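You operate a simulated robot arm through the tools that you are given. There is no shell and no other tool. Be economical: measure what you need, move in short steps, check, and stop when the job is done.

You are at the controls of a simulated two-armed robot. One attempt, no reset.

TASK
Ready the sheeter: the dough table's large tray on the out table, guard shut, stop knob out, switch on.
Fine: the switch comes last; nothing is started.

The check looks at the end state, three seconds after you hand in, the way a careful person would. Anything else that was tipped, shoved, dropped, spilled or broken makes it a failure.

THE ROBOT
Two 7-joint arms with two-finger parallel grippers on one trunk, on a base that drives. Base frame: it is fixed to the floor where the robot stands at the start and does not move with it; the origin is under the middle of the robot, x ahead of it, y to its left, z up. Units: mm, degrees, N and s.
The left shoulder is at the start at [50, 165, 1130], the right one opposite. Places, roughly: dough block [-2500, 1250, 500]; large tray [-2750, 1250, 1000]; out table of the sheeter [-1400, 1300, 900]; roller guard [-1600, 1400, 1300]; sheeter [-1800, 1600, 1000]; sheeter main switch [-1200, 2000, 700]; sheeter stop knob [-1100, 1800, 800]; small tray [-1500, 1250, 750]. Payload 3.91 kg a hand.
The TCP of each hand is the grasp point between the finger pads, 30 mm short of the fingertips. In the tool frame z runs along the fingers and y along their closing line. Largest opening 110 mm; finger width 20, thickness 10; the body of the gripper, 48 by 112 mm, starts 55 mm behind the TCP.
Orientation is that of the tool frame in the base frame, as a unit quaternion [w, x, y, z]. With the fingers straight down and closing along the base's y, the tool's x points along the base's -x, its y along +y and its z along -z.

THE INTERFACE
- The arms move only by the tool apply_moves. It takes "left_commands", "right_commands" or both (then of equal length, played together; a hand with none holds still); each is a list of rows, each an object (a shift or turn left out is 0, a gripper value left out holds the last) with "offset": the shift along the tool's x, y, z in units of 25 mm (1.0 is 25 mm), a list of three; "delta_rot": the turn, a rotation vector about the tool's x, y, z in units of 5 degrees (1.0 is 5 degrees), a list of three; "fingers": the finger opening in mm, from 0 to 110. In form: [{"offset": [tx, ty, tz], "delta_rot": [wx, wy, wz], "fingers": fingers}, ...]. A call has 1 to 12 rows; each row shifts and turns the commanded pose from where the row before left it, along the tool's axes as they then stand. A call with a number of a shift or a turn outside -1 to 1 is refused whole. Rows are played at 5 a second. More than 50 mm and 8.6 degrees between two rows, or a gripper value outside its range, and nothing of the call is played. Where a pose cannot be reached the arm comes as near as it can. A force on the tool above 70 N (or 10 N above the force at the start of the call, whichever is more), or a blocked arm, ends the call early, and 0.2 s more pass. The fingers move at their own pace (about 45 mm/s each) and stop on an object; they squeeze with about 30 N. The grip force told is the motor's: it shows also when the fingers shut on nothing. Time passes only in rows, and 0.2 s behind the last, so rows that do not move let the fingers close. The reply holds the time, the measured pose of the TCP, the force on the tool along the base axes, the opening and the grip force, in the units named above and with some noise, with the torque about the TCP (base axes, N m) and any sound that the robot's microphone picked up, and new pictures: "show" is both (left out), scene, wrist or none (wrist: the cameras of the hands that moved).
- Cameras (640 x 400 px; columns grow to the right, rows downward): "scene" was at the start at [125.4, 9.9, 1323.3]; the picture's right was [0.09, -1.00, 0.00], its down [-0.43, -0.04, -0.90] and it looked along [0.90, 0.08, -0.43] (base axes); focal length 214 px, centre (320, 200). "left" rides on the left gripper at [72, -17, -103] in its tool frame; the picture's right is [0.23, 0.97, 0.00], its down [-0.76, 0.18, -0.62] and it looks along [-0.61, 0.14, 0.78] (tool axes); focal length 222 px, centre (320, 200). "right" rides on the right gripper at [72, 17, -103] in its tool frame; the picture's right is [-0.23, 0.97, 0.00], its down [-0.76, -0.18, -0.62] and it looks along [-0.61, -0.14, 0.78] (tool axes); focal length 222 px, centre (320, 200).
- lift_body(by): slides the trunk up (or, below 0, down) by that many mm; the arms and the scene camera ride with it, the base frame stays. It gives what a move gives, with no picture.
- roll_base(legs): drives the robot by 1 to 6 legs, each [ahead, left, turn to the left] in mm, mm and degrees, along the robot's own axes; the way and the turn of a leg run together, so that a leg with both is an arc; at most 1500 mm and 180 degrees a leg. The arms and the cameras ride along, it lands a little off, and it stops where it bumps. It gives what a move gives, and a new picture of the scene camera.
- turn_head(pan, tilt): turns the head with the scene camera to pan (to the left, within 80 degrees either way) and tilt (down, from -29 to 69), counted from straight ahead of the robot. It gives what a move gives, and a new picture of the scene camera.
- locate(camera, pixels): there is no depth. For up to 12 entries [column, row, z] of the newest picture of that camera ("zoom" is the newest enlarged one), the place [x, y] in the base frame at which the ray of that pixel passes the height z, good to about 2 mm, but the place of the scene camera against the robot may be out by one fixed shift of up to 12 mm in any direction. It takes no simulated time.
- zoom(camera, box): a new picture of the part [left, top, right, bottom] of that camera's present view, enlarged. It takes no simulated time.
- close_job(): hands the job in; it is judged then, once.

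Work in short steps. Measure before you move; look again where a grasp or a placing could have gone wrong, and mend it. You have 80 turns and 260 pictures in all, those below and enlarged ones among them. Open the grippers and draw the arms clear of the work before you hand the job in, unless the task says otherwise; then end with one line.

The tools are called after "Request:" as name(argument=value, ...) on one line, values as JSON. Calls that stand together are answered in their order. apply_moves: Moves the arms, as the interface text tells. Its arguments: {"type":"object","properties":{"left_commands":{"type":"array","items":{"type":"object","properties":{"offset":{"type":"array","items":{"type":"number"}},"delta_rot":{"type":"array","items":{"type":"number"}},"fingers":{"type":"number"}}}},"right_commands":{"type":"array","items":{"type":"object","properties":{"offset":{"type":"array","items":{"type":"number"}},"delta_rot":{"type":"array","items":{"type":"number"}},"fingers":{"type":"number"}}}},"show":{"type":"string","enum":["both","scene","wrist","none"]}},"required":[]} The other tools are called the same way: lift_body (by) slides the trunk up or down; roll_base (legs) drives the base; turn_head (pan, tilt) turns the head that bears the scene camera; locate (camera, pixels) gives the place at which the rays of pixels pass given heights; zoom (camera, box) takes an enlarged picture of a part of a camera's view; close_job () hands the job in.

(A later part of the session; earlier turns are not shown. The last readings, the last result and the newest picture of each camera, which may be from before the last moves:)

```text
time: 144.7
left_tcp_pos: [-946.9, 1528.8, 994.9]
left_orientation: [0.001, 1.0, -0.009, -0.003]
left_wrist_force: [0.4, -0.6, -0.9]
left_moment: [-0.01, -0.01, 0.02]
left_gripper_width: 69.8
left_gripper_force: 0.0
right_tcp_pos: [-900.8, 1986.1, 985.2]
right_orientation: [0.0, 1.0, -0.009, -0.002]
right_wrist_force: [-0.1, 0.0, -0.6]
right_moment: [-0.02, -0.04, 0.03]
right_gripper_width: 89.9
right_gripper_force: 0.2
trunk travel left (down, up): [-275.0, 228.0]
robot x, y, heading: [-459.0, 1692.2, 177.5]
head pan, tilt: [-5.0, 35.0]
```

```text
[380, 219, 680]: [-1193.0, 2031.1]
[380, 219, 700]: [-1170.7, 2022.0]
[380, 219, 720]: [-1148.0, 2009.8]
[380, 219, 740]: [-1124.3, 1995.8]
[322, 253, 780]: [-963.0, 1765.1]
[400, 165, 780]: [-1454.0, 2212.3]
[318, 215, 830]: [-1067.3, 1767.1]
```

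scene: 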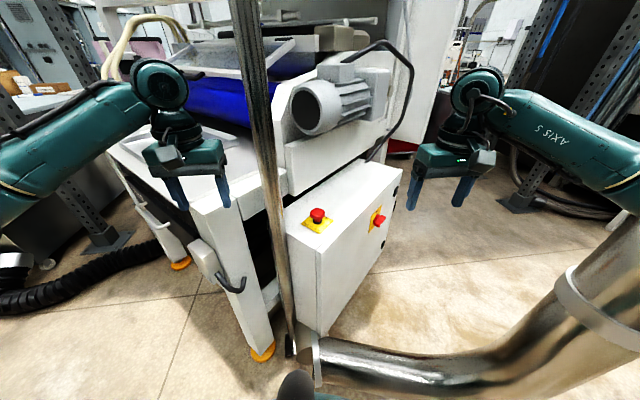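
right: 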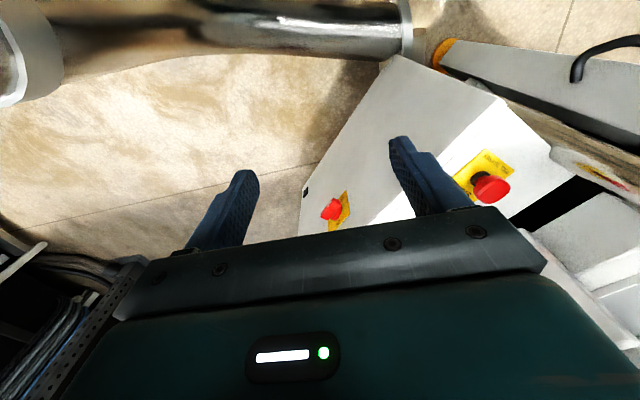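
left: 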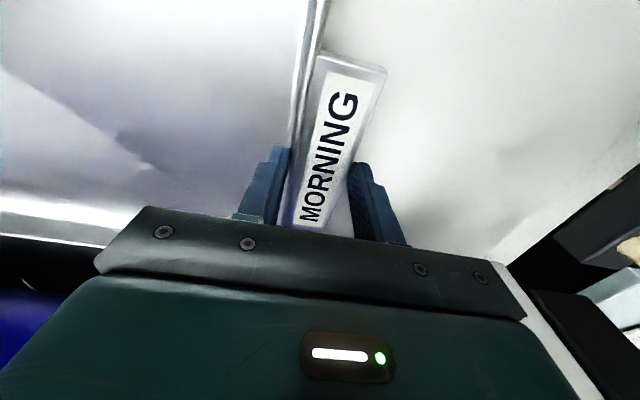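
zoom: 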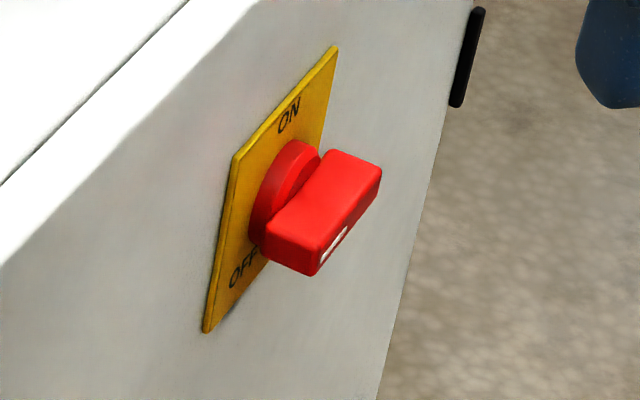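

The white pointer mark points to the front (9 o'clock); ON is at 12 o'clock. Handle ≈(-1173,2029,693). I reposition the base right and turn left, so the right hand can face the panel.

Request:
roll_base(legs=[[0, -190, 0], [0, 0, 23]])

Request:
apply_moves(left_commands=[{"offset": [1, 0, -1]}, {"offset": [1, 0, -1]}, {"offset": [1, 0, -1]}, {"offset": [1, 0, -1]}, {"offset": [1, 0, -1]}, {"offset": [1, 0, -1]}, {"offset": [0, 0, -1]}, {"offset": [0, 0, -1]}], show="none")

Request:
turn_head(pan=-15, tilt=40)

Request:
zoom(camera="scene", box=[200, 100, 360, 220])

```text
time: 145.9
left_tcp_pos: [-927.8, 1587.7, 999.4]
left_orientation: [-0.011, 1.0, -0.009, -0.01]
left_wrist_force: [-0.8, -0.2, -0.4]
left_moment: [-0.03, 0.01, -0.02]
left_gripper_width: 70.1
left_gripper_force: 0.1
right_tcp_pos: [-882.0, 2031.4, 986.0]
right_orientation: [-0.012, 1.0, 0.01, 0.008]
right_wrist_force: [0.1, 0.4, 1.0]
right_moment: [0.03, -0.03, 0.0]
right_gripper_width: 89.8
right_gripper_force: 0.2
trunk travel left (down, up): [-275.0, 228.0]
robot x, y, heading: [-450.0, 1765.9, 177.3]
head pan, tilt: [-5.0, 35.0]
stopped in leg 1: the robot was blocked; the commanded pose is now the measured one
```

scene: 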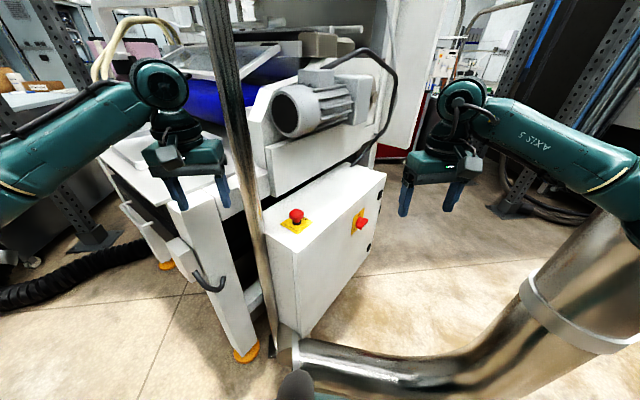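

```text
time: 147.9
left_tcp_pos: [-774.9, 1580.5, 1196.4]
left_orientation: [-0.011, 1.0, -0.009, -0.009]
left_wrist_force: [1.0, 0.5, 0.9]
left_moment: [0.01, -0.03, 0.0]
left_gripper_width: 70.3
left_gripper_force: 0.1
right_tcp_pos: [-882.1, 2030.5, 986.7]
right_orientation: [-0.012, 1.0, 0.01, 0.005]
right_wrist_force: [-0.4, 0.2, -0.8]
right_moment: [-0.01, 0.01, 0.01]
right_gripper_width: 89.8
right_gripper_force: 0.1
trunk travel left (down, up): [-275.0, 228.0]
robot x, y, heading: [-449.4, 1765.4, 177.3]
head pan, tilt: [-5.0, 35.0]
stopped in row 8 (left hand): the arm was blocked; the commanded pose is now the measured one
```

```text
time: 148.6
left_tcp_pos: [-772.3, 1582.5, 1193.9]
left_orientation: [-0.011, 1.0, -0.007, -0.009]
left_wrist_force: [-0.4, 0.2, 0.6]
left_moment: [-0.02, -0.04, -0.03]
left_gripper_width: 69.8
left_gripper_force: 0.0
right_tcp_pos: [-881.1, 2031.6, 985.0]
right_orientation: [-0.014, 1.0, 0.008, 0.007]
right_wrist_force: [0.2, -0.2, -0.3]
right_moment: [-0.02, 0.01, 0.0]
right_gripper_width: 89.6
right_gripper_force: 0.2
trunk travel left (down, up): [-275.0, 228.0]
robot x, y, heading: [-449.5, 1769.8, 177.4]
head pan, tilt: [-15.0, 40.0]
```

scene: 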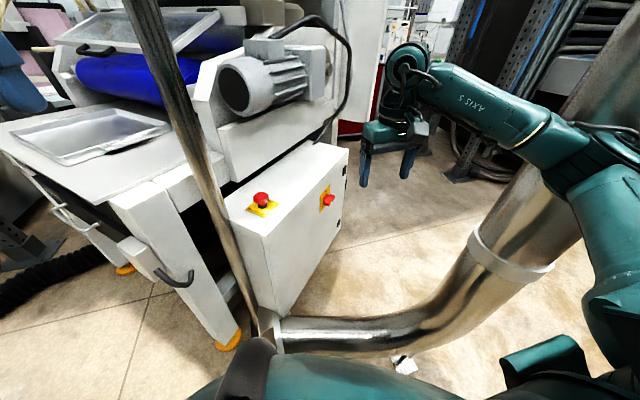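

```text
3.33 times, centred on (280, 160) of scene
```

zoom: 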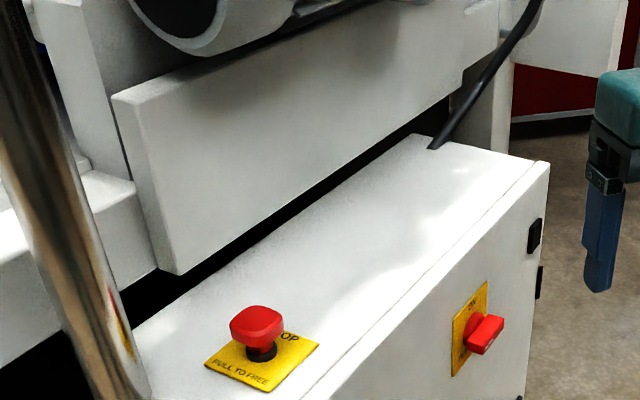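

The base stopped early (blocked, likely by duct or its foot). I measure the duct foot and mouth relative to me before doing anything further.

Request:
locate(camera="scene", pixels=[[402, 370, 0], [275, 350, 100], [275, 350, 0], [380, 320, 200], [470, 340, 200], [540, 290, 400], [470, 235, 400], [262, 198, 822], [329, 200, 693]])

Request:
turn_head(pan=-60, tilt=45)

```text
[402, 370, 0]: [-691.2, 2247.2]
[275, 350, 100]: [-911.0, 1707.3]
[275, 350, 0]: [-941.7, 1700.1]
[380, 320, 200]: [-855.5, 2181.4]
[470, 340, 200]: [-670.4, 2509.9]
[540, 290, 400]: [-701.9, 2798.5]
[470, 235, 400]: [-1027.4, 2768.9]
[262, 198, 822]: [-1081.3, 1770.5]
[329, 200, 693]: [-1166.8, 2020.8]
```

```text
time: 149.7
left_tcp_pos: [-771.3, 1580.1, 1194.7]
left_orientation: [-0.012, 1.0, -0.007, -0.01]
left_wrist_force: [0.0, -0.9, 1.5]
left_moment: [0.01, 0.0, -0.02]
left_gripper_width: 70.2
left_gripper_force: 0.0
right_tcp_pos: [-882.9, 2032.6, 985.0]
right_orientation: [-0.014, 1.0, 0.009, 0.007]
right_wrist_force: [0.1, -0.9, -0.1]
right_moment: [0.0, 0.03, -0.05]
right_gripper_width: 89.9
right_gripper_force: 0.0
trunk travel left (down, up): [-275.0, 228.0]
robot x, y, heading: [-451.6, 1770.9, 177.5]
head pan, tilt: [-60.0, 45.0]
```

scene: 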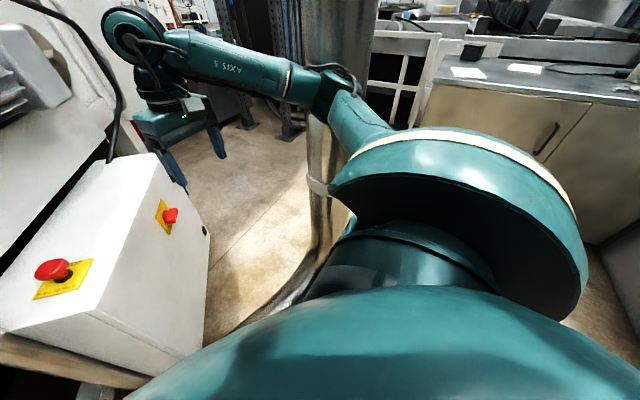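

The riser stands just right of my right elbow, so further right is closed. I shift 50 left, turn left 13°, and lower the trunk 240 so the arm has reach to the panel.

Request:
roll_base(legs=[[0, 50, 0], [20, 0, 13]])

Request:
lift_body(by=-240)

Request:
turn_head(pan=-25, tilt=35)

```text
time: 151.5
left_tcp_pos: [-761.5, 1482.4, 1194.1]
left_orientation: [0.001, 0.994, 0.105, -0.001]
left_wrist_force: [0.0, 0.8, -0.3]
left_moment: [0.04, 0.0, 0.02]
left_gripper_width: 69.8
left_gripper_force: 0.0
right_tcp_pos: [-965.7, 1893.6, 971.5]
right_orientation: [-0.002, 0.992, 0.122, 0.015]
right_wrist_force: [0.5, -0.5, 0.1]
right_moment: [0.01, 0.01, 0.03]
right_gripper_width: 89.8
right_gripper_force: 0.0
trunk travel left (down, up): [-275.0, 228.0]
robot x, y, heading: [-475.7, 1722.4, -169.7]
head pan, tilt: [-60.0, 45.0]
```

scene: 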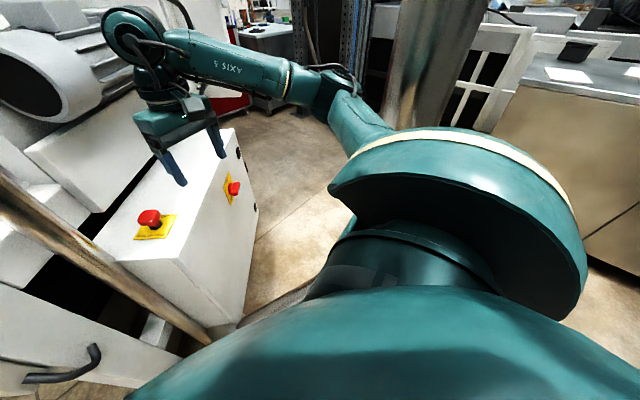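

```text
time: 154.0
left_tcp_pos: [-761.7, 1482.4, 955.9]
left_orientation: [0.001, 0.994, 0.105, -0.002]
left_wrist_force: [0.2, 0.1, -0.3]
left_moment: [0.0, 0.02, 0.01]
left_gripper_width: 70.0
left_gripper_force: 0.1
right_tcp_pos: [-965.9, 1893.3, 730.8]
right_orientation: [-0.002, 0.993, 0.121, 0.015]
right_wrist_force: [0.2, 0.0, -0.3]
right_moment: [-0.01, -0.05, 0.0]
right_gripper_width: 90.2
right_gripper_force: 0.1
trunk travel left (down, up): [-35.0, 468.0]
robot x, y, heading: [-474.6, 1716.9, -169.7]
head pan, tilt: [-60.0, 45.0]
```

```text
time: 155.0
left_tcp_pos: [-761.5, 1483.3, 954.8]
left_orientation: [0.0, 0.994, 0.105, -0.001]
left_wrist_force: [0.2, -0.4, -0.6]
left_moment: [-0.01, 0.03, -0.02]
left_gripper_width: 70.0
left_gripper_force: 0.0
right_tcp_pos: [-965.8, 1893.8, 731.1]
right_orientation: [-0.002, 0.992, 0.122, 0.014]
right_wrist_force: [0.6, -0.1, -0.6]
right_moment: [0.02, -0.04, 0.02]
right_gripper_width: 89.8
right_gripper_force: 0.0
trunk travel left (down, up): [-35.0, 468.0]
robot x, y, heading: [-474.5, 1723.6, -169.6]
head pan, tilt: [-25.0, 35.0]
```

scene: 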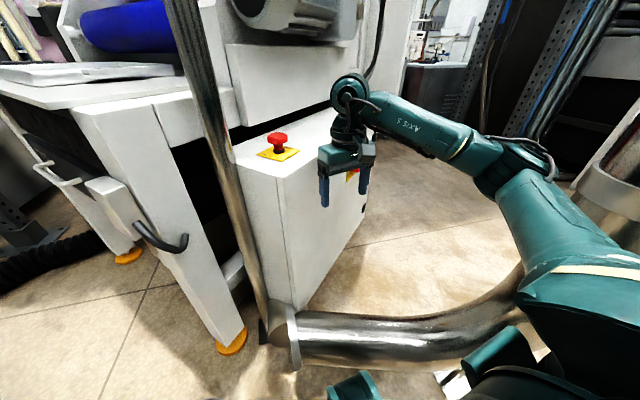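

The hand hangs ~90 mm clear of the panel. I yaw it 20° left and start pitching it up toward horizontal.

Request:
apply_moves(right_commands=[{"delta_rot": [0, 0, -1], "offset": [1, 0, 0], "fingers": 60}, {"delta_rot": [0, 0, -1], "offset": [0.5, -1, 0]}, {"delta_rot": [0, 0, -1], "offset": [0, -1, 0]}, {"delta_rot": [0, 0, -1], "offset": [0, -1, 0]}, {"delta_rot": [0, -1, 0]}, {"delta_rot": [0, -1, 0]}, {"delta_rot": [0, -1, 0]}, {"delta_rot": [0, -1, 0]}, {"delta_rot": [0, -1, 0]}, {"delta_rot": [0, -1, 0]}, {"delta_rot": [0, -1, 0]}, {"delta_rot": [0, -1, 0]}], show="scene")

Request:
apply_moves(right_commands=[{"delta_rot": [0, -1, 0]}, {"delta_rot": [0, -1, 0]}, {"delta_rot": [0, -1, 0]}, {"delta_rot": [0, -1, 0]}, {"delta_rot": [0, -1, 0]}, {"delta_rot": [0, -1, 0]}, {"delta_rot": [0, -1, 0]}, {"delta_rot": [0, -1, 0]}], show="both")

```text
time: 157.6
left_tcp_pos: [-763.2, 1486.3, 954.4]
left_orientation: [0.001, 0.995, 0.104, -0.001]
left_wrist_force: [-0.4, -1.0, -0.4]
left_moment: [0.01, -0.02, -0.03]
left_gripper_width: 69.9
left_gripper_force: 0.0
right_tcp_pos: [-959.2, 1977.0, 733.3]
right_orientation: [0.099, 0.904, 0.273, -0.315]
right_wrist_force: [0.8, 0.3, 0.4]
right_moment: [0.0, -0.02, -0.02]
right_gripper_width: 60.1
right_gripper_force: 0.1
trunk travel left (down, up): [-35.0, 468.0]
robot x, y, heading: [-475.7, 1724.8, -169.6]
head pan, tilt: [-25.0, 35.0]
```

scene: 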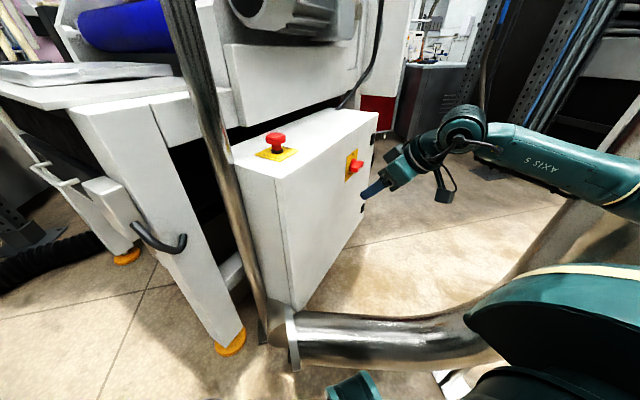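

```text
time: 159.4
left_tcp_pos: [-761.8, 1482.1, 954.5]
left_orientation: [0.001, 0.994, 0.105, -0.003]
left_wrist_force: [-0.6, -0.2, -0.1]
left_moment: [0.01, -0.04, 0.0]
left_gripper_width: 69.8
left_gripper_force: 0.1
right_tcp_pos: [-959.9, 1970.9, 732.4]
right_orientation: [0.19, 0.741, 0.225, -0.604]
right_wrist_force: [0.4, -0.2, -0.3]
right_moment: [-0.01, 0.0, -0.03]
right_gripper_width: 60.2
right_gripper_force: 0.0
trunk travel left (down, up): [-35.0, 468.0]
robot x, y, heading: [-475.5, 1720.7, -169.7]
head pan, tilt: [-25.0, 35.0]
```

scene: 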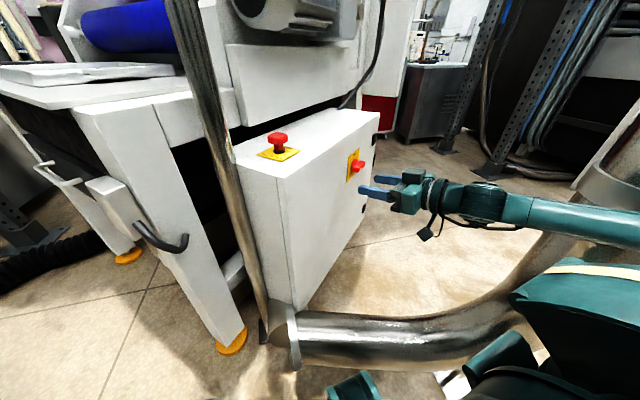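
right: 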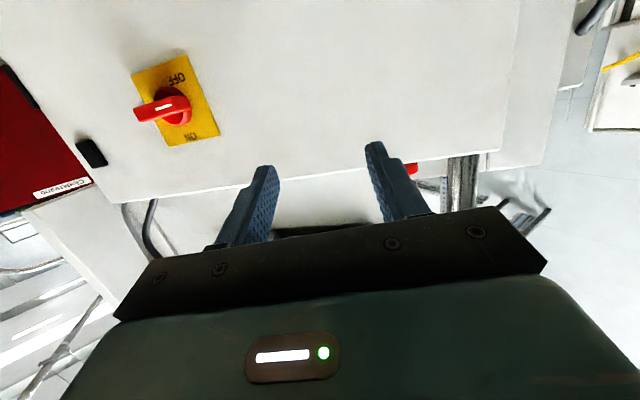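

A frontal (upside-down) view of the switch appears at px (172,105). I zoom in.

Request:
zoom(camera="right", box=[110, 40, 240, 160])

Request:
locate(camera="right", pixels=[[168, 105, 690], [168, 105, 700], [168, 105, 680], [132, 76, 720], [188, 55, 720], [170, 146, 720], [219, 133, 720]])

```text
3.33 times, centred on (175, 100) of right
```

zoom: 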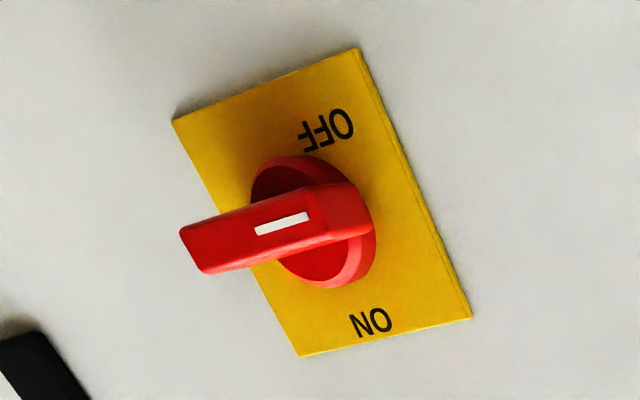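

```text
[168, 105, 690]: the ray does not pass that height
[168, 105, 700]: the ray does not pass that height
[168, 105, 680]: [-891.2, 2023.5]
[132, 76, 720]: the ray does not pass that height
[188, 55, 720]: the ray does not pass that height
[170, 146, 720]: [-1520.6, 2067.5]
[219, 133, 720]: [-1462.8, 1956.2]
```

Facing the panel, the handle is horizontal (OFF side) and ON is at the top. Triangulation of rays gives the handle centre ≈(-1200,2033,664). I level the hand, yaw 10° to square it, and roll −90° so the fingers close vertically.

Request:
apply_moves(right_commands=[{"delta_rot": [0, -1, 0]}, {"delta_rot": [0, -1, 0]}, {"delta_rot": [-1, 0, 0]}, {"delta_rot": [-1, 0, 0]}, {"delta_rot": [0, 0, -1]}, {"delta_rot": [0, 0, -1]}, {"delta_rot": [0, 0, -1]}, {"delta_rot": [0, 0, -1]}, {"delta_rot": [0, 0, -1]}, {"delta_rot": [0, 0, -1]}, {"delta_rot": [0, 0, -1]}, {"delta_rot": [0, 0, -1]}], show="none")

Request:
apply_moves(right_commands=[{"delta_rot": [0, 0, -1]}, {"delta_rot": [0, 0, -1]}, {"delta_rot": [0, 0, -1]}, {"delta_rot": [0, 0, -1]}, {"delta_rot": [0, 0, -1]}, {"delta_rot": [0, 0, -1]}, {"delta_rot": [0, 0, -1]}, {"delta_rot": [0, 0, -1]}, {"delta_rot": [0, 0, -1]}, {"delta_rot": [0, 0, -1]}], show="both")

```text
time: 162.0
left_tcp_pos: [-761.7, 1481.9, 955.0]
left_orientation: [0.001, 0.994, 0.105, -0.002]
left_wrist_force: [1.1, -0.2, 0.1]
left_moment: [-0.02, -0.01, 0.0]
left_gripper_width: 69.8
left_gripper_force: 0.0
right_tcp_pos: [-959.5, 1973.5, 733.5]
right_orientation: [-0.027, -0.535, -0.475, 0.698]
right_wrist_force: [0.1, -0.9, -0.7]
right_moment: [-0.01, -0.01, -0.01]
right_gripper_width: 60.0
right_gripper_force: 0.1
trunk travel left (down, up): [-35.0, 468.0]
robot x, y, heading: [-471.3, 1723.7, -169.6]
head pan, tilt: [-25.0, 35.0]
```

```text
time: 164.2
left_tcp_pos: [-762.2, 1483.2, 954.6]
left_orientation: [0.001, 0.994, 0.105, -0.003]
left_wrist_force: [-0.4, 0.4, 0.3]
left_moment: [-0.01, -0.02, -0.01]
left_gripper_width: 70.1
left_gripper_force: 0.0
right_tcp_pos: [-966.0, 1968.8, 747.7]
right_orientation: [0.074, -0.459, -0.546, 0.697]
right_wrist_force: [-0.2, 0.6, 0.2]
right_moment: [-0.04, -0.03, -0.01]
right_gripper_width: 59.9
right_gripper_force: 0.0
right hand out of reach, approached as far as the arm can: row 4, 5, 6, 7, 8, 9, 10
trunk travel left (down, up): [-35.0, 468.0]
robot x, y, heading: [-472.4, 1721.4, -169.6]
head pan, tilt: [-25.0, 35.0]
```

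scene: 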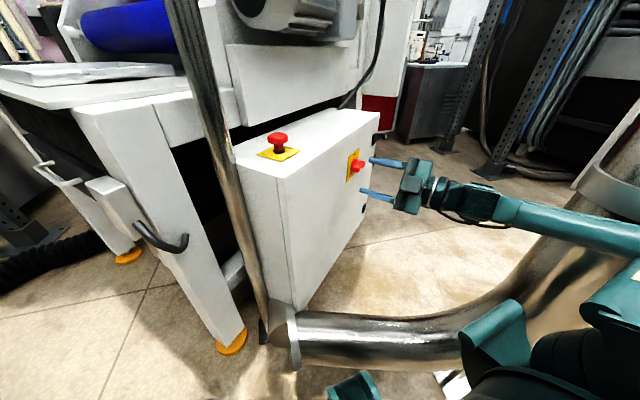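
right: 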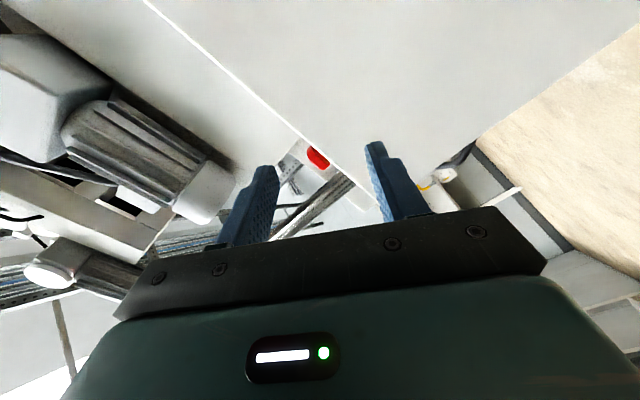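

Roll is limited to about −57°. That still works: I can grip the bar at roll −50° (closing turns it clockwise ~40°) and then roll +50° to vertical. I roll back to −50° and move in front of the switch.

Request:
apply_moves(right_commands=[{"delta_rot": [0, 0, 1]}, {"delta_rot": [0, 0, 1]}, {"delta_rot": [0, 0, 1]}, {"delta_rot": [0, 0, 1]}, {"delta_rot": [0, 0, 1]}, {"delta_rot": [0, 0, 1]}, {"delta_rot": [0, 0, 1]}, {"delta_rot": [0, 0, 1]}], show="none")

Request:
apply_moves(right_commands=[{"offset": [0.916, -0.37, 0.0], "fingers": 90}, {"offset": [0.916, -0.37, 0]}, {"offset": [0.916, -0.37, 0]}, {"offset": [0.916, -0.37, 0]}, {"offset": [0.916, -0.37, 0]}, {"offset": [0.916, -0.37, 0]}, {"offset": [0.916, -0.37, 0]}, {"offset": [0.916, -0.37, 0]}, {"offset": [0.916, -0.37, 0]}], show="both")

```text
time: 166.0
left_tcp_pos: [-760.9, 1482.6, 955.1]
left_orientation: [0.0, 0.994, 0.106, -0.003]
left_wrist_force: [0.5, -0.1, 0.4]
left_moment: [0.04, 0.0, -0.01]
left_gripper_width: 70.0
left_gripper_force: 0.1
right_tcp_pos: [-966.5, 1969.3, 750.2]
right_orientation: [-0.169, -0.618, -0.355, 0.681]
right_wrist_force: [-0.6, -0.3, -0.1]
right_moment: [-0.02, 0.02, 0.0]
right_gripper_width: 60.2
right_gripper_force: 0.1
trunk travel left (down, up): [-35.0, 468.0]
robot x, y, heading: [-475.6, 1723.9, -169.8]
head pan, tilt: [-25.0, 35.0]
```

```text
time: 168.0
left_tcp_pos: [-758.1, 1465.6, 950.2]
left_orientation: [-0.012, 0.994, 0.106, -0.004]
left_wrist_force: [-0.2, 0.5, 0.7]
left_moment: [0.01, -0.03, 0.01]
left_gripper_width: 70.2
left_gripper_force: 0.2
right_tcp_pos: [-1060.2, 2053.0, 586.6]
right_orientation: [-0.167, -0.613, -0.366, 0.68]
right_wrist_force: [0.1, 1.2, -0.8]
right_moment: [0.03, -0.01, 0.01]
right_gripper_width: 89.9
right_gripper_force: 0.0
trunk travel left (down, up): [-35.0, 468.0]
robot x, y, heading: [-472.4, 1723.0, -169.4]
head pan, tilt: [-25.0, 35.0]
```

scene: 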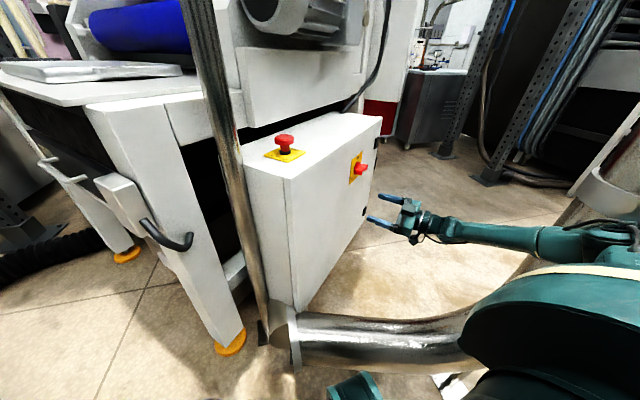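
right: 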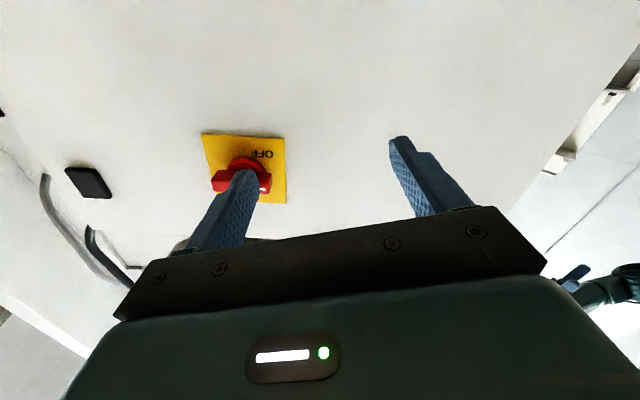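

The ray intersects earlier ones: handle centre ≈(-1200,2034,660), matching. The hand is level and square, with roll −17°. I roll −30° more and move to a pre-grasp 70 mm out.

Request:
apply_moves(right_commands=[{"delta_rot": [0, 0, -1]}, {"delta_rot": [0, 0, -1]}, {"delta_rot": [0, 0, -1]}, {"delta_rot": [0, 0, -1]}, {"delta_rot": [0, 0, -1]}, {"delta_rot": [0, 0, -1]}, {"offset": [0.094, -0.88, 0.3]}, {"offset": [0.094, -0.88, 0.3]}, {"offset": [0.094, -0.88, 0.3]}, {"offset": [0.094, -0.88, 0.3]}, {"offset": [0.094, -0.88, 0.3]}], show="both")

Request:
zoom(camera="right", box=[200, 80, 440, 240])

```text
time: 170.4
left_tcp_pos: [-763.1, 1485.7, 954.4]
left_orientation: [0.001, 0.995, 0.104, -0.003]
left_wrist_force: [0.6, 0.1, 0.1]
left_moment: [-0.02, 0.05, 0.03]
left_gripper_width: 70.3
left_gripper_force: 0.0
right_tcp_pos: [-1151.1, 2118.4, 653.9]
right_orientation: [0.014, -0.505, -0.503, 0.701]
right_wrist_force: [-0.1, 0.1, -0.1]
right_moment: [-0.01, 0.04, -0.02]
right_gripper_width: 89.8
right_gripper_force: 0.1
right hand out of reach, approached as far as the arm can: row 6
trunk travel left (down, up): [-35.0, 468.0]
robot x, y, heading: [-472.7, 1726.0, -169.7]
head pan, tilt: [-25.0, 35.0]
```

scene: 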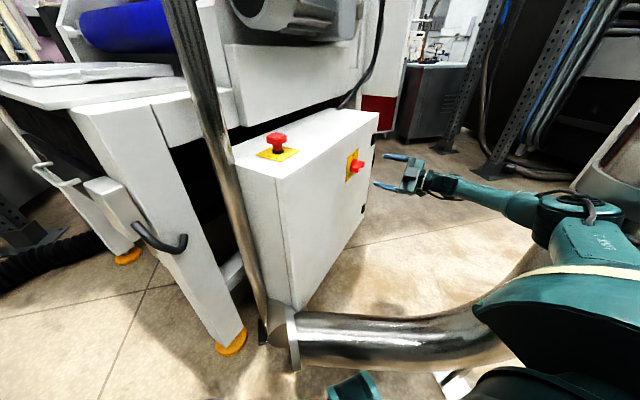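
right: 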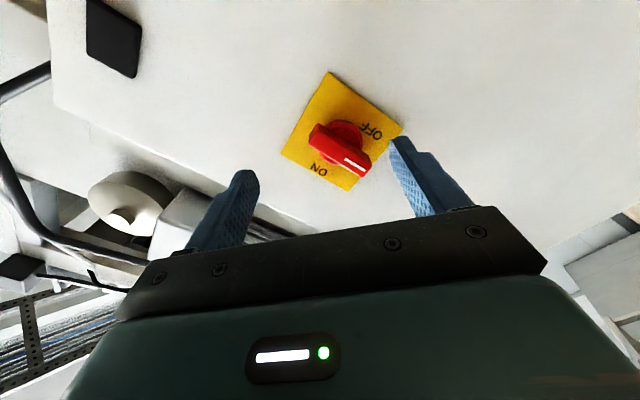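

```text
2.50 times, centred on (320, 160) of right
```

zoom: 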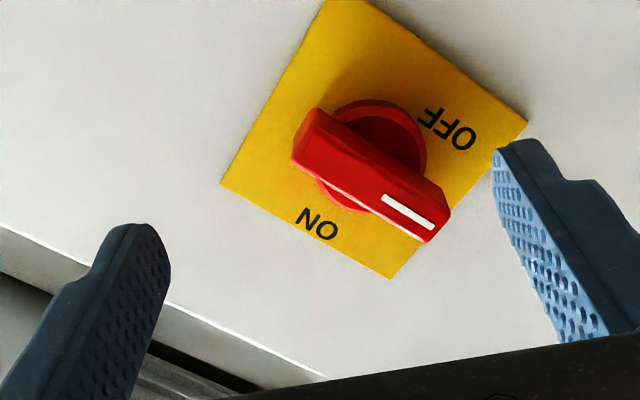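

Very clear: the pointer's at 9 o'clock, ON at 12, so turn clockwise. The handle is offset by −25 mm in tool x and +14 in y, 94 mm ahead. I centre and advance 50 mm.

Request:
apply_moves(right_commands=[{"offset": [-0.5, 0.28, 0]}, {"offset": [-0.5, 0.28, 0]}, {"offset": [0, 0, 1]}, {"offset": [0, 0, 1]}], show="wrist")

Request:
zoom(camera="right", box=[200, 80, 440, 240])

Request:
zoom(camera="scene", box=[320, 110, 460, 220])

```text
time: 171.4
left_tcp_pos: [-761.5, 1482.9, 955.3]
left_orientation: [0.002, 0.994, 0.106, -0.003]
left_wrist_force: [0.7, -0.5, 0.5]
left_moment: [-0.02, -0.05, 0.0]
left_gripper_width: 70.0
left_gripper_force: 0.1
right_tcp_pos: [-1166.6, 2059.8, 660.6]
right_orientation: [0.012, -0.505, -0.504, 0.701]
right_wrist_force: [0.0, 0.0, -1.1]
right_moment: [-0.02, -0.01, 0.0]
right_gripper_width: 89.9
right_gripper_force: 0.0
trunk travel left (down, up): [-35.0, 468.0]
robot x, y, heading: [-471.5, 1720.9, -169.6]
head pan, tilt: [-25.0, 35.0]
```

right: 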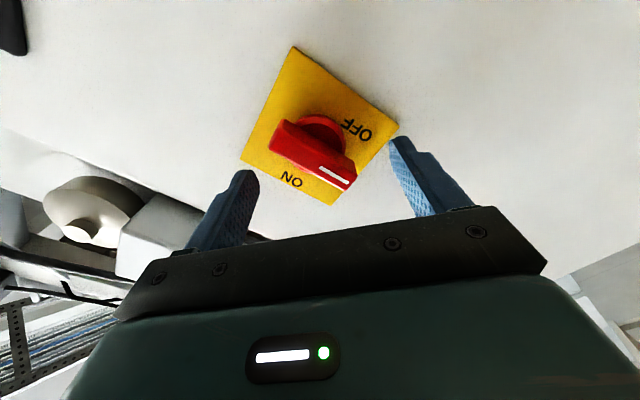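

```text
2.50 times, centred on (320, 160) of right
```

zoom: 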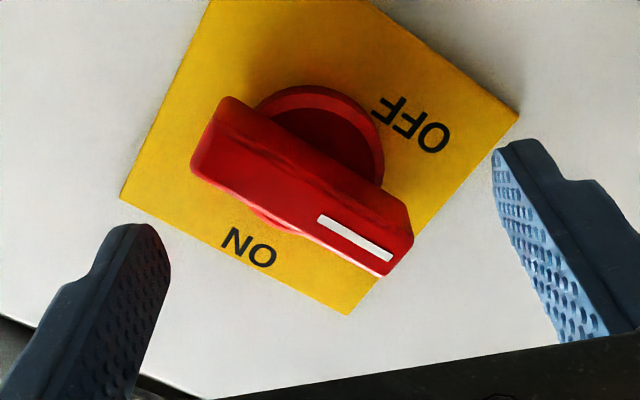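

```text
3.64 times, centred on (390, 165) of scene
```

zoom: 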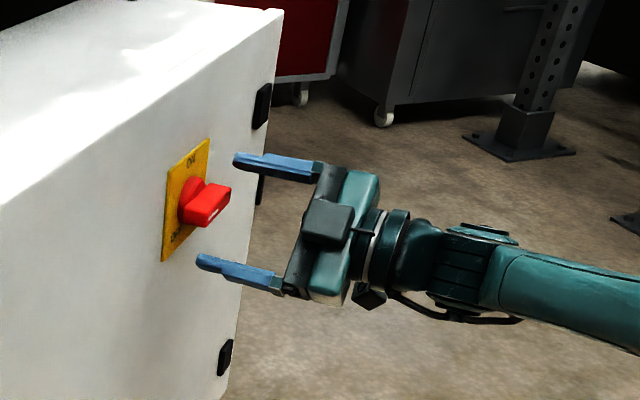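

Well centred; handle ~38 mm ahead. I advance 25 mm and close slowly, to let the pads align the bar clockwise.

Request:
apply_moves(right_commands=[{"offset": [-0.1, -0.05, 0.5]}, {"offset": [0, 0, 0.5]}, {}], show="wrist")

Request:
zoom(camera="scene", box=[320, 110, 460, 220])

```text
time: 172.2
left_tcp_pos: [-762.2, 1484.3, 953.5]
left_orientation: [0.001, 0.994, 0.105, -0.002]
left_wrist_force: [0.0, -0.4, 0.1]
left_moment: [0.01, 0.02, 0.0]
left_gripper_width: 70.0
left_gripper_force: 0.1
right_tcp_pos: [-1185.1, 2040.2, 662.8]
right_orientation: [0.013, -0.505, -0.503, 0.701]
right_wrist_force: [0.6, 0.0, -0.1]
right_moment: [0.05, 0.01, -0.04]
right_gripper_width: 90.0
right_gripper_force: 0.0
trunk travel left (down, up): [-35.0, 468.0]
robot x, y, heading: [-473.4, 1721.8, -169.8]
head pan, tilt: [-25.0, 35.0]
```

right: 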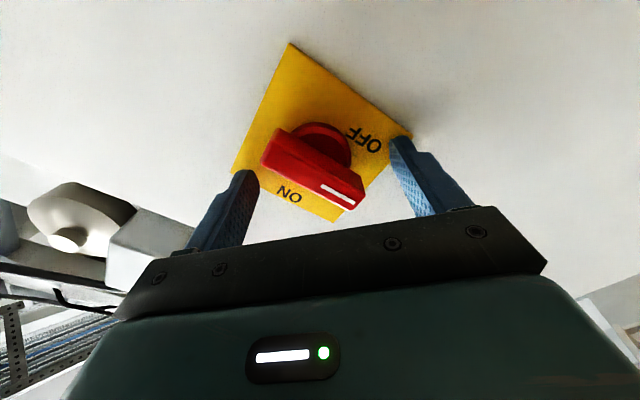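

```text
3.64 times, centred on (390, 165) of scene
```

zoom: 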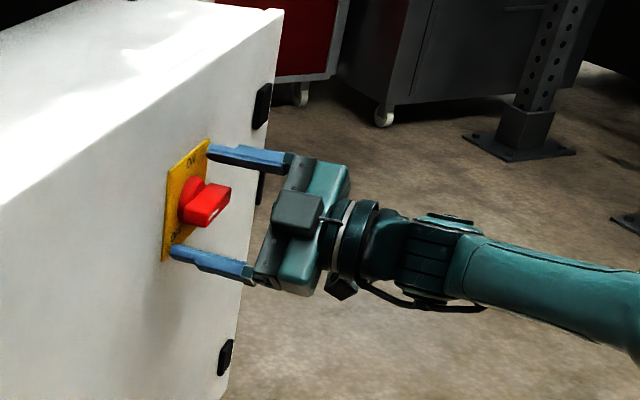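

Tips flank the handle near the plate. I close gently first.

Request:
apply_moves(right_commands=[{"fingers": 50}, {}, {"fingers": 30}, {}, {"fingers": 10}, {}], show="wrist")

Request:
zoom(camera="scene", box=[320, 110, 460, 220])

```text
time: 173.6
left_tcp_pos: [-762.6, 1482.5, 954.3]
left_orientation: [0.001, 0.994, 0.105, -0.002]
left_wrist_force: [0.4, 0.2, 0.2]
left_moment: [-0.02, -0.02, 0.0]
left_gripper_width: 70.0
left_gripper_force: 0.1
right_tcp_pos: [-1185.7, 2041.7, 662.6]
right_orientation: [0.015, -0.506, -0.502, 0.701]
right_wrist_force: [-18.7, 3.7, 3.6]
right_moment: [-0.03, 0.24, -0.81]
right_gripper_width: 45.6
right_gripper_force: 45.3
trunk travel left (down, up): [-35.0, 468.0]
robot x, y, heading: [-474.4, 1722.2, -169.6]
head pan, tilt: [-25.0, 35.0]
```

right: 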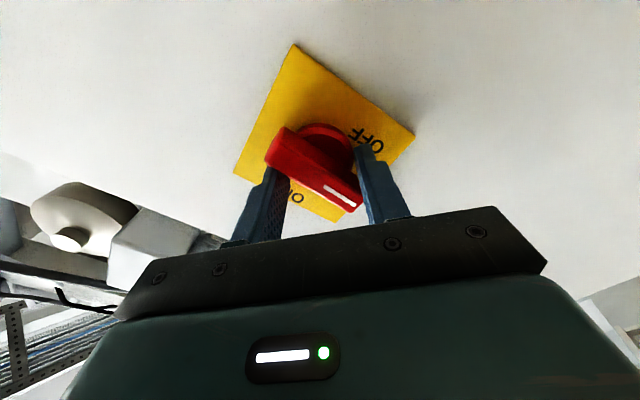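

```text
3.64 times, centred on (390, 165) of scene
```

zoom: 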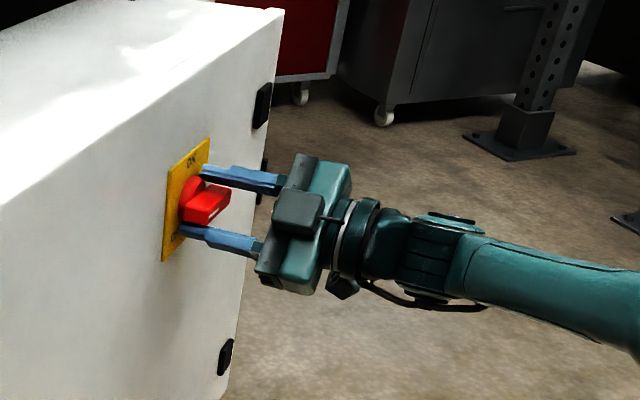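

Holding diagonally without rotation yet. Now I roll clockwise (+z) in 5° steps.

Request:
apply_moves(right_commands=[{"delta_rot": [0, 0, 1]}, {"delta_rot": [0, 0, 1]}, {"delta_rot": [0, 0, 1]}, {"delta_rot": [0, 0, 1]}, {"delta_rot": [0, 0, 1]}, {"delta_rot": [0, 0, 1]}], show="wrist")

Request:
zoom(camera="right", box=[200, 40, 440, 240])

```text
time: 175.0
left_tcp_pos: [-762.9, 1482.4, 953.6]
left_orientation: [0.001, 0.994, 0.106, -0.001]
left_wrist_force: [1.2, 0.2, 0.7]
left_moment: [0.01, 0.03, -0.03]
left_gripper_width: 70.0
left_gripper_force: 0.1
right_tcp_pos: [-1186.5, 2042.3, 663.7]
right_orientation: [-0.168, -0.62, -0.353, 0.681]
right_wrist_force: [-36.6, 7.7, 11.6]
right_moment: [0.39, -0.14, -0.52]
right_gripper_width: 45.4
right_gripper_force: 44.7
trunk travel left (down, up): [-35.0, 468.0]
robot x, y, heading: [-471.5, 1722.0, -169.6]
head pan, tilt: [-25.0, 35.0]
```

right: 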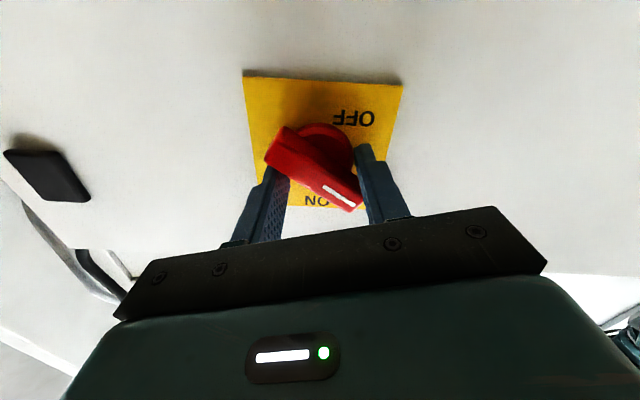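

```text
2.00 times, centred on (320, 140) of right
```

zoom: 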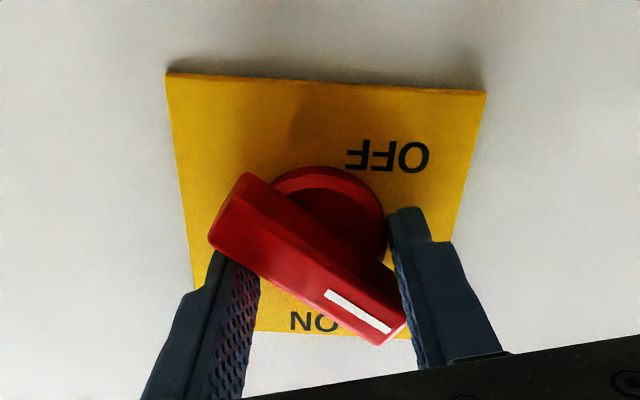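

The handle turns with the gripper toward ON. I continue, relieving the sideways load slightly.

Request:
apply_moves(right_commands=[{"offset": [0, -0.1, 0], "delta_rot": [0, 0, 1]}, {"delta_rot": [0, 0, 1]}, {"delta_rot": [0, 0, 1]}, {"delta_rot": [0, 0, 1]}, {"delta_rot": [0, 0, 1]}, {"delta_rot": [0, 0, 1]}], show="wrist")

Request:
zoom(camera="right", box=[200, 40, 440, 240])

```text
time: 176.4
left_tcp_pos: [-761.9, 1481.9, 954.3]
left_orientation: [0.001, 0.995, 0.104, -0.002]
left_wrist_force: [0.2, 0.0, 0.1]
left_moment: [-0.01, 0.03, -0.02]
left_gripper_width: 69.9
left_gripper_force: 0.1
right_tcp_pos: [-1186.6, 2045.5, 663.2]
right_orientation: [0.339, 0.69, 0.182, -0.613]
right_wrist_force: [-26.6, 10.2, 9.5]
right_moment: [0.17, -0.09, -0.22]
right_gripper_width: 45.5
right_gripper_force: 45.5
trunk travel left (down, up): [-35.0, 468.0]
robot x, y, heading: [-475.5, 1720.7, -169.7]
head pan, tilt: [-25.0, 35.0]
```

right: 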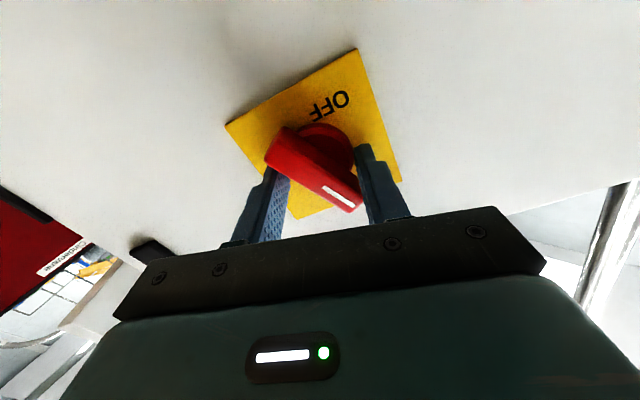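

```text
2.00 times, centred on (320, 140) of right
```

zoom: 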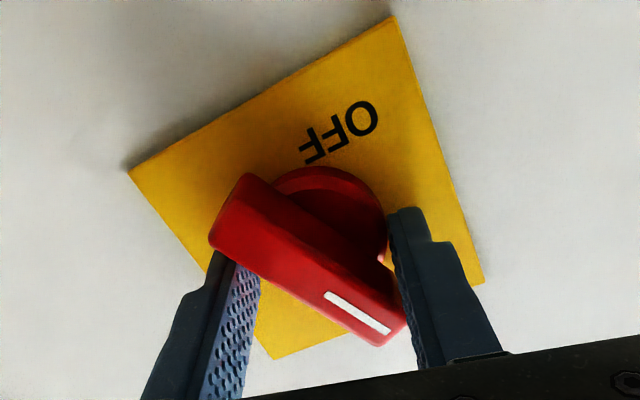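

About 24° remain to reach ON. I continue rolling.

Request:
apply_moves(right_commands=[{"delta_rot": [0, 0, 1]}, {"delta_rot": [0, 0, 1]}, {"delta_rot": [0, 0, 1]}, {"delta_rot": [0, 0, 1]}, {"delta_rot": [0, 0, 1]}, {"delta_rot": [0, 0, 1]}], show="wrist")

Request:
zoom(camera="right", box=[200, 40, 440, 240])

Request:
zoom(camera="scene", box=[320, 110, 460, 220])

```text
time: 177.8
left_tcp_pos: [-762.4, 1483.4, 953.7]
left_orientation: [0.002, 0.994, 0.105, -0.002]
left_wrist_force: [-0.9, -0.4, 0.3]
left_moment: [-0.03, 0.02, -0.01]
left_gripper_width: 70.0
left_gripper_force: 0.0
right_tcp_pos: [-1186.6, 2043.1, 661.8]
right_orientation: [0.485, 0.715, -0.003, -0.503]
right_wrist_force: [-19.9, 11.1, 3.0]
right_moment: [0.64, 0.43, -0.43]
right_gripper_width: 45.7
right_gripper_force: 44.6
trunk travel left (down, up): [-35.0, 468.0]
robot x, y, heading: [-474.6, 1722.8, -169.6]
head pan, tilt: [-25.0, 35.0]
```

right: 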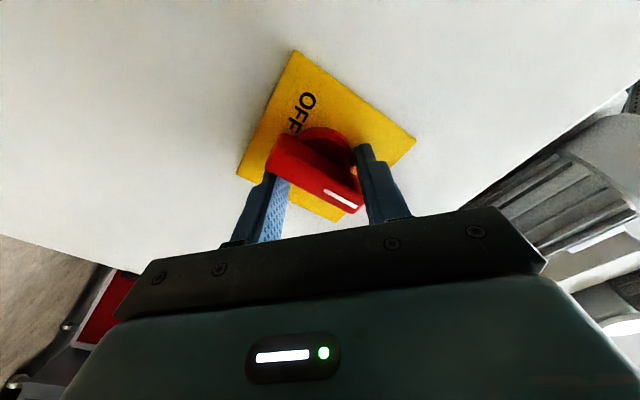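

```text
2.00 times, centred on (320, 140) of right
```

zoom: 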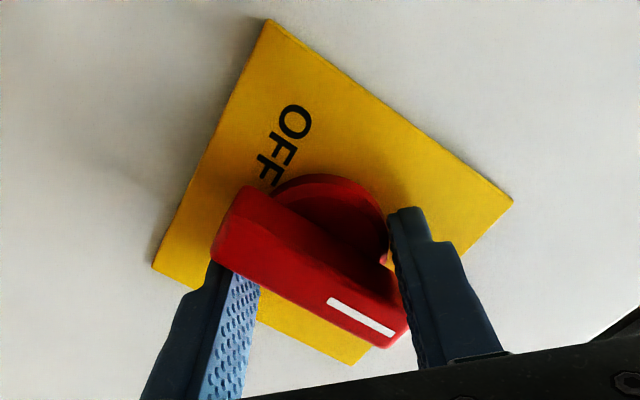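

```text
3.64 times, centred on (390, 165) of scene
```

zoom: 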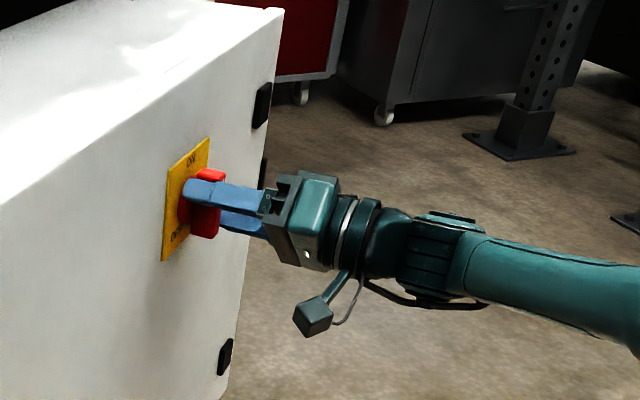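

The bar is aligned with ON (vertical in the scene view) and started to resist, i.e. the stop. I release and back straight out.

Request:
apply_moves(right_commands=[{"fingers": 90}, {}, {}, {"offset": [0, 0, -1]}, {"offset": [0, 0, -1]}, {"offset": [0, 0, -1]}, {"offset": [0, 0, -1]}, {"offset": [0, 0, -1]}], show="both")

Request:
zoom(camera="right", box=[220, 60, 420, 220])

Request:
zoom(camera="scene", box=[230, 110, 410, 230])

```text
time: 179.8
left_tcp_pos: [-761.1, 1470.7, 953.6]
left_orientation: [-0.002, 0.993, 0.114, -0.003]
left_wrist_force: [-0.8, -0.2, -1.2]
left_moment: [0.02, -0.03, -0.02]
left_gripper_width: 70.1
left_gripper_force: 0.1
right_tcp_pos: [-1114.9, 2077.8, 662.1]
right_orientation: [0.517, 0.704, 0.017, -0.486]
right_wrist_force: [0.2, 0.2, -0.3]
right_moment: [-0.03, 0.02, 0.05]
right_gripper_width: 90.1
right_gripper_force: 0.0
trunk travel left (down, up): [-35.0, 468.0]
robot x, y, heading: [-475.0, 1715.4, -168.8]
head pan, tilt: [-25.0, 35.0]
stopped in row 8 (right hand): the arm was blocked; the commanded pose is now the measured one
```

scene: 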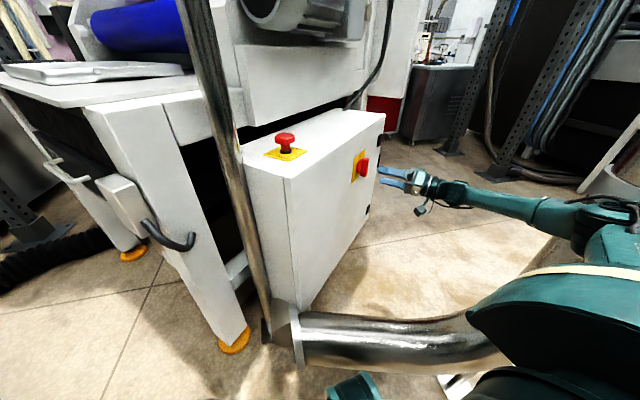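
right: 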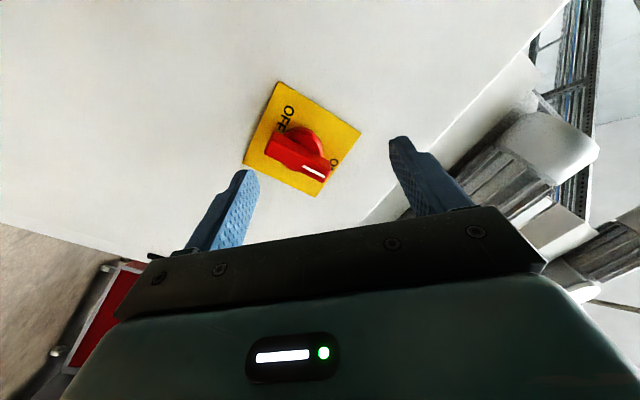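

```text
2.50 times, centred on (320, 140) of right
```

zoom: 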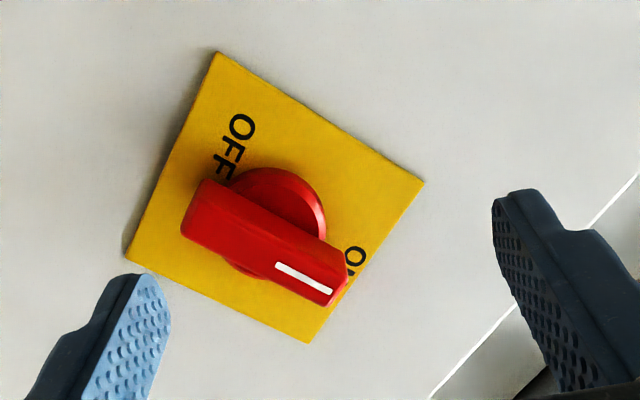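

```text
3.33 times, centred on (320, 170) of scene
```

zoom: 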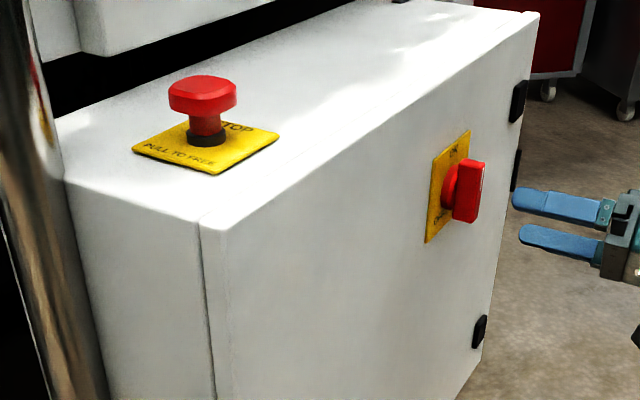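

Pointer at ON and knob out. The last retreat row was blocked, probably by the elbow at the riser, so I withdraw toward +x instead.

Request:
apply_moves(right_commands=[{"offset": [0.53, 0.53, -0.67]}, {"offset": [0.53, 0.53, -0.67]}, {"offset": [0.53, 0.53, -0.67]}, {"offset": [0.53, 0.53, -0.67]}], show="scene")

Request:
turn_head(pan=-65, tilt=45)

```text
time: 180.8
left_tcp_pos: [-754.2, 1462.5, 954.3]
left_orientation: [-0.004, 0.992, 0.124, -0.003]
left_wrist_force: [0.3, 0.9, -0.4]
left_moment: [-0.01, 0.0, 0.02]
left_gripper_width: 69.9
left_gripper_force: 0.1
right_tcp_pos: [-1023.7, 2002.9, 639.5]
right_orientation: [0.589, 0.672, 0.018, -0.448]
right_wrist_force: [0.0, 0.0, -0.3]
right_moment: [0.0, 0.0, 0.01]
right_gripper_width: 89.8
right_gripper_force: 0.2
trunk travel left (down, up): [-35.0, 468.0]
robot x, y, heading: [-476.0, 1716.8, -167.7]
head pan, tilt: [-25.0, 35.0]
stopped in row 4 (right hand): the arm was blocked; the commanded pose is now the measured one
```

scene: 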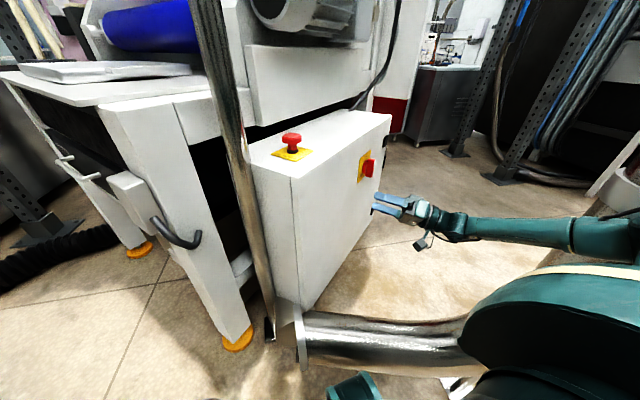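

```text
time: 181.9
left_tcp_pos: [-756.2, 1461.9, 951.7]
left_orientation: [-0.005, 0.992, 0.123, 0.0]
left_wrist_force: [0.2, -0.1, -0.5]
left_moment: [0.04, -0.01, -0.01]
left_gripper_width: 69.9
left_gripper_force: 0.1
right_tcp_pos: [-1024.1, 2003.5, 637.2]
right_orientation: [0.587, 0.674, 0.017, -0.448]
right_wrist_force: [0.1, -0.3, -0.1]
right_moment: [0.04, 0.0, 0.0]
right_gripper_width: 89.6
right_gripper_force: 0.0
trunk travel left (down, up): [-35.0, 468.0]
robot x, y, heading: [-478.6, 1719.7, -167.4]
head pan, tilt: [-65.0, 45.0]
```

scene: 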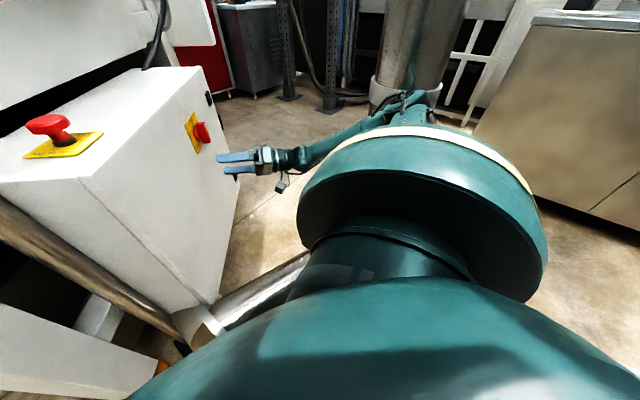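

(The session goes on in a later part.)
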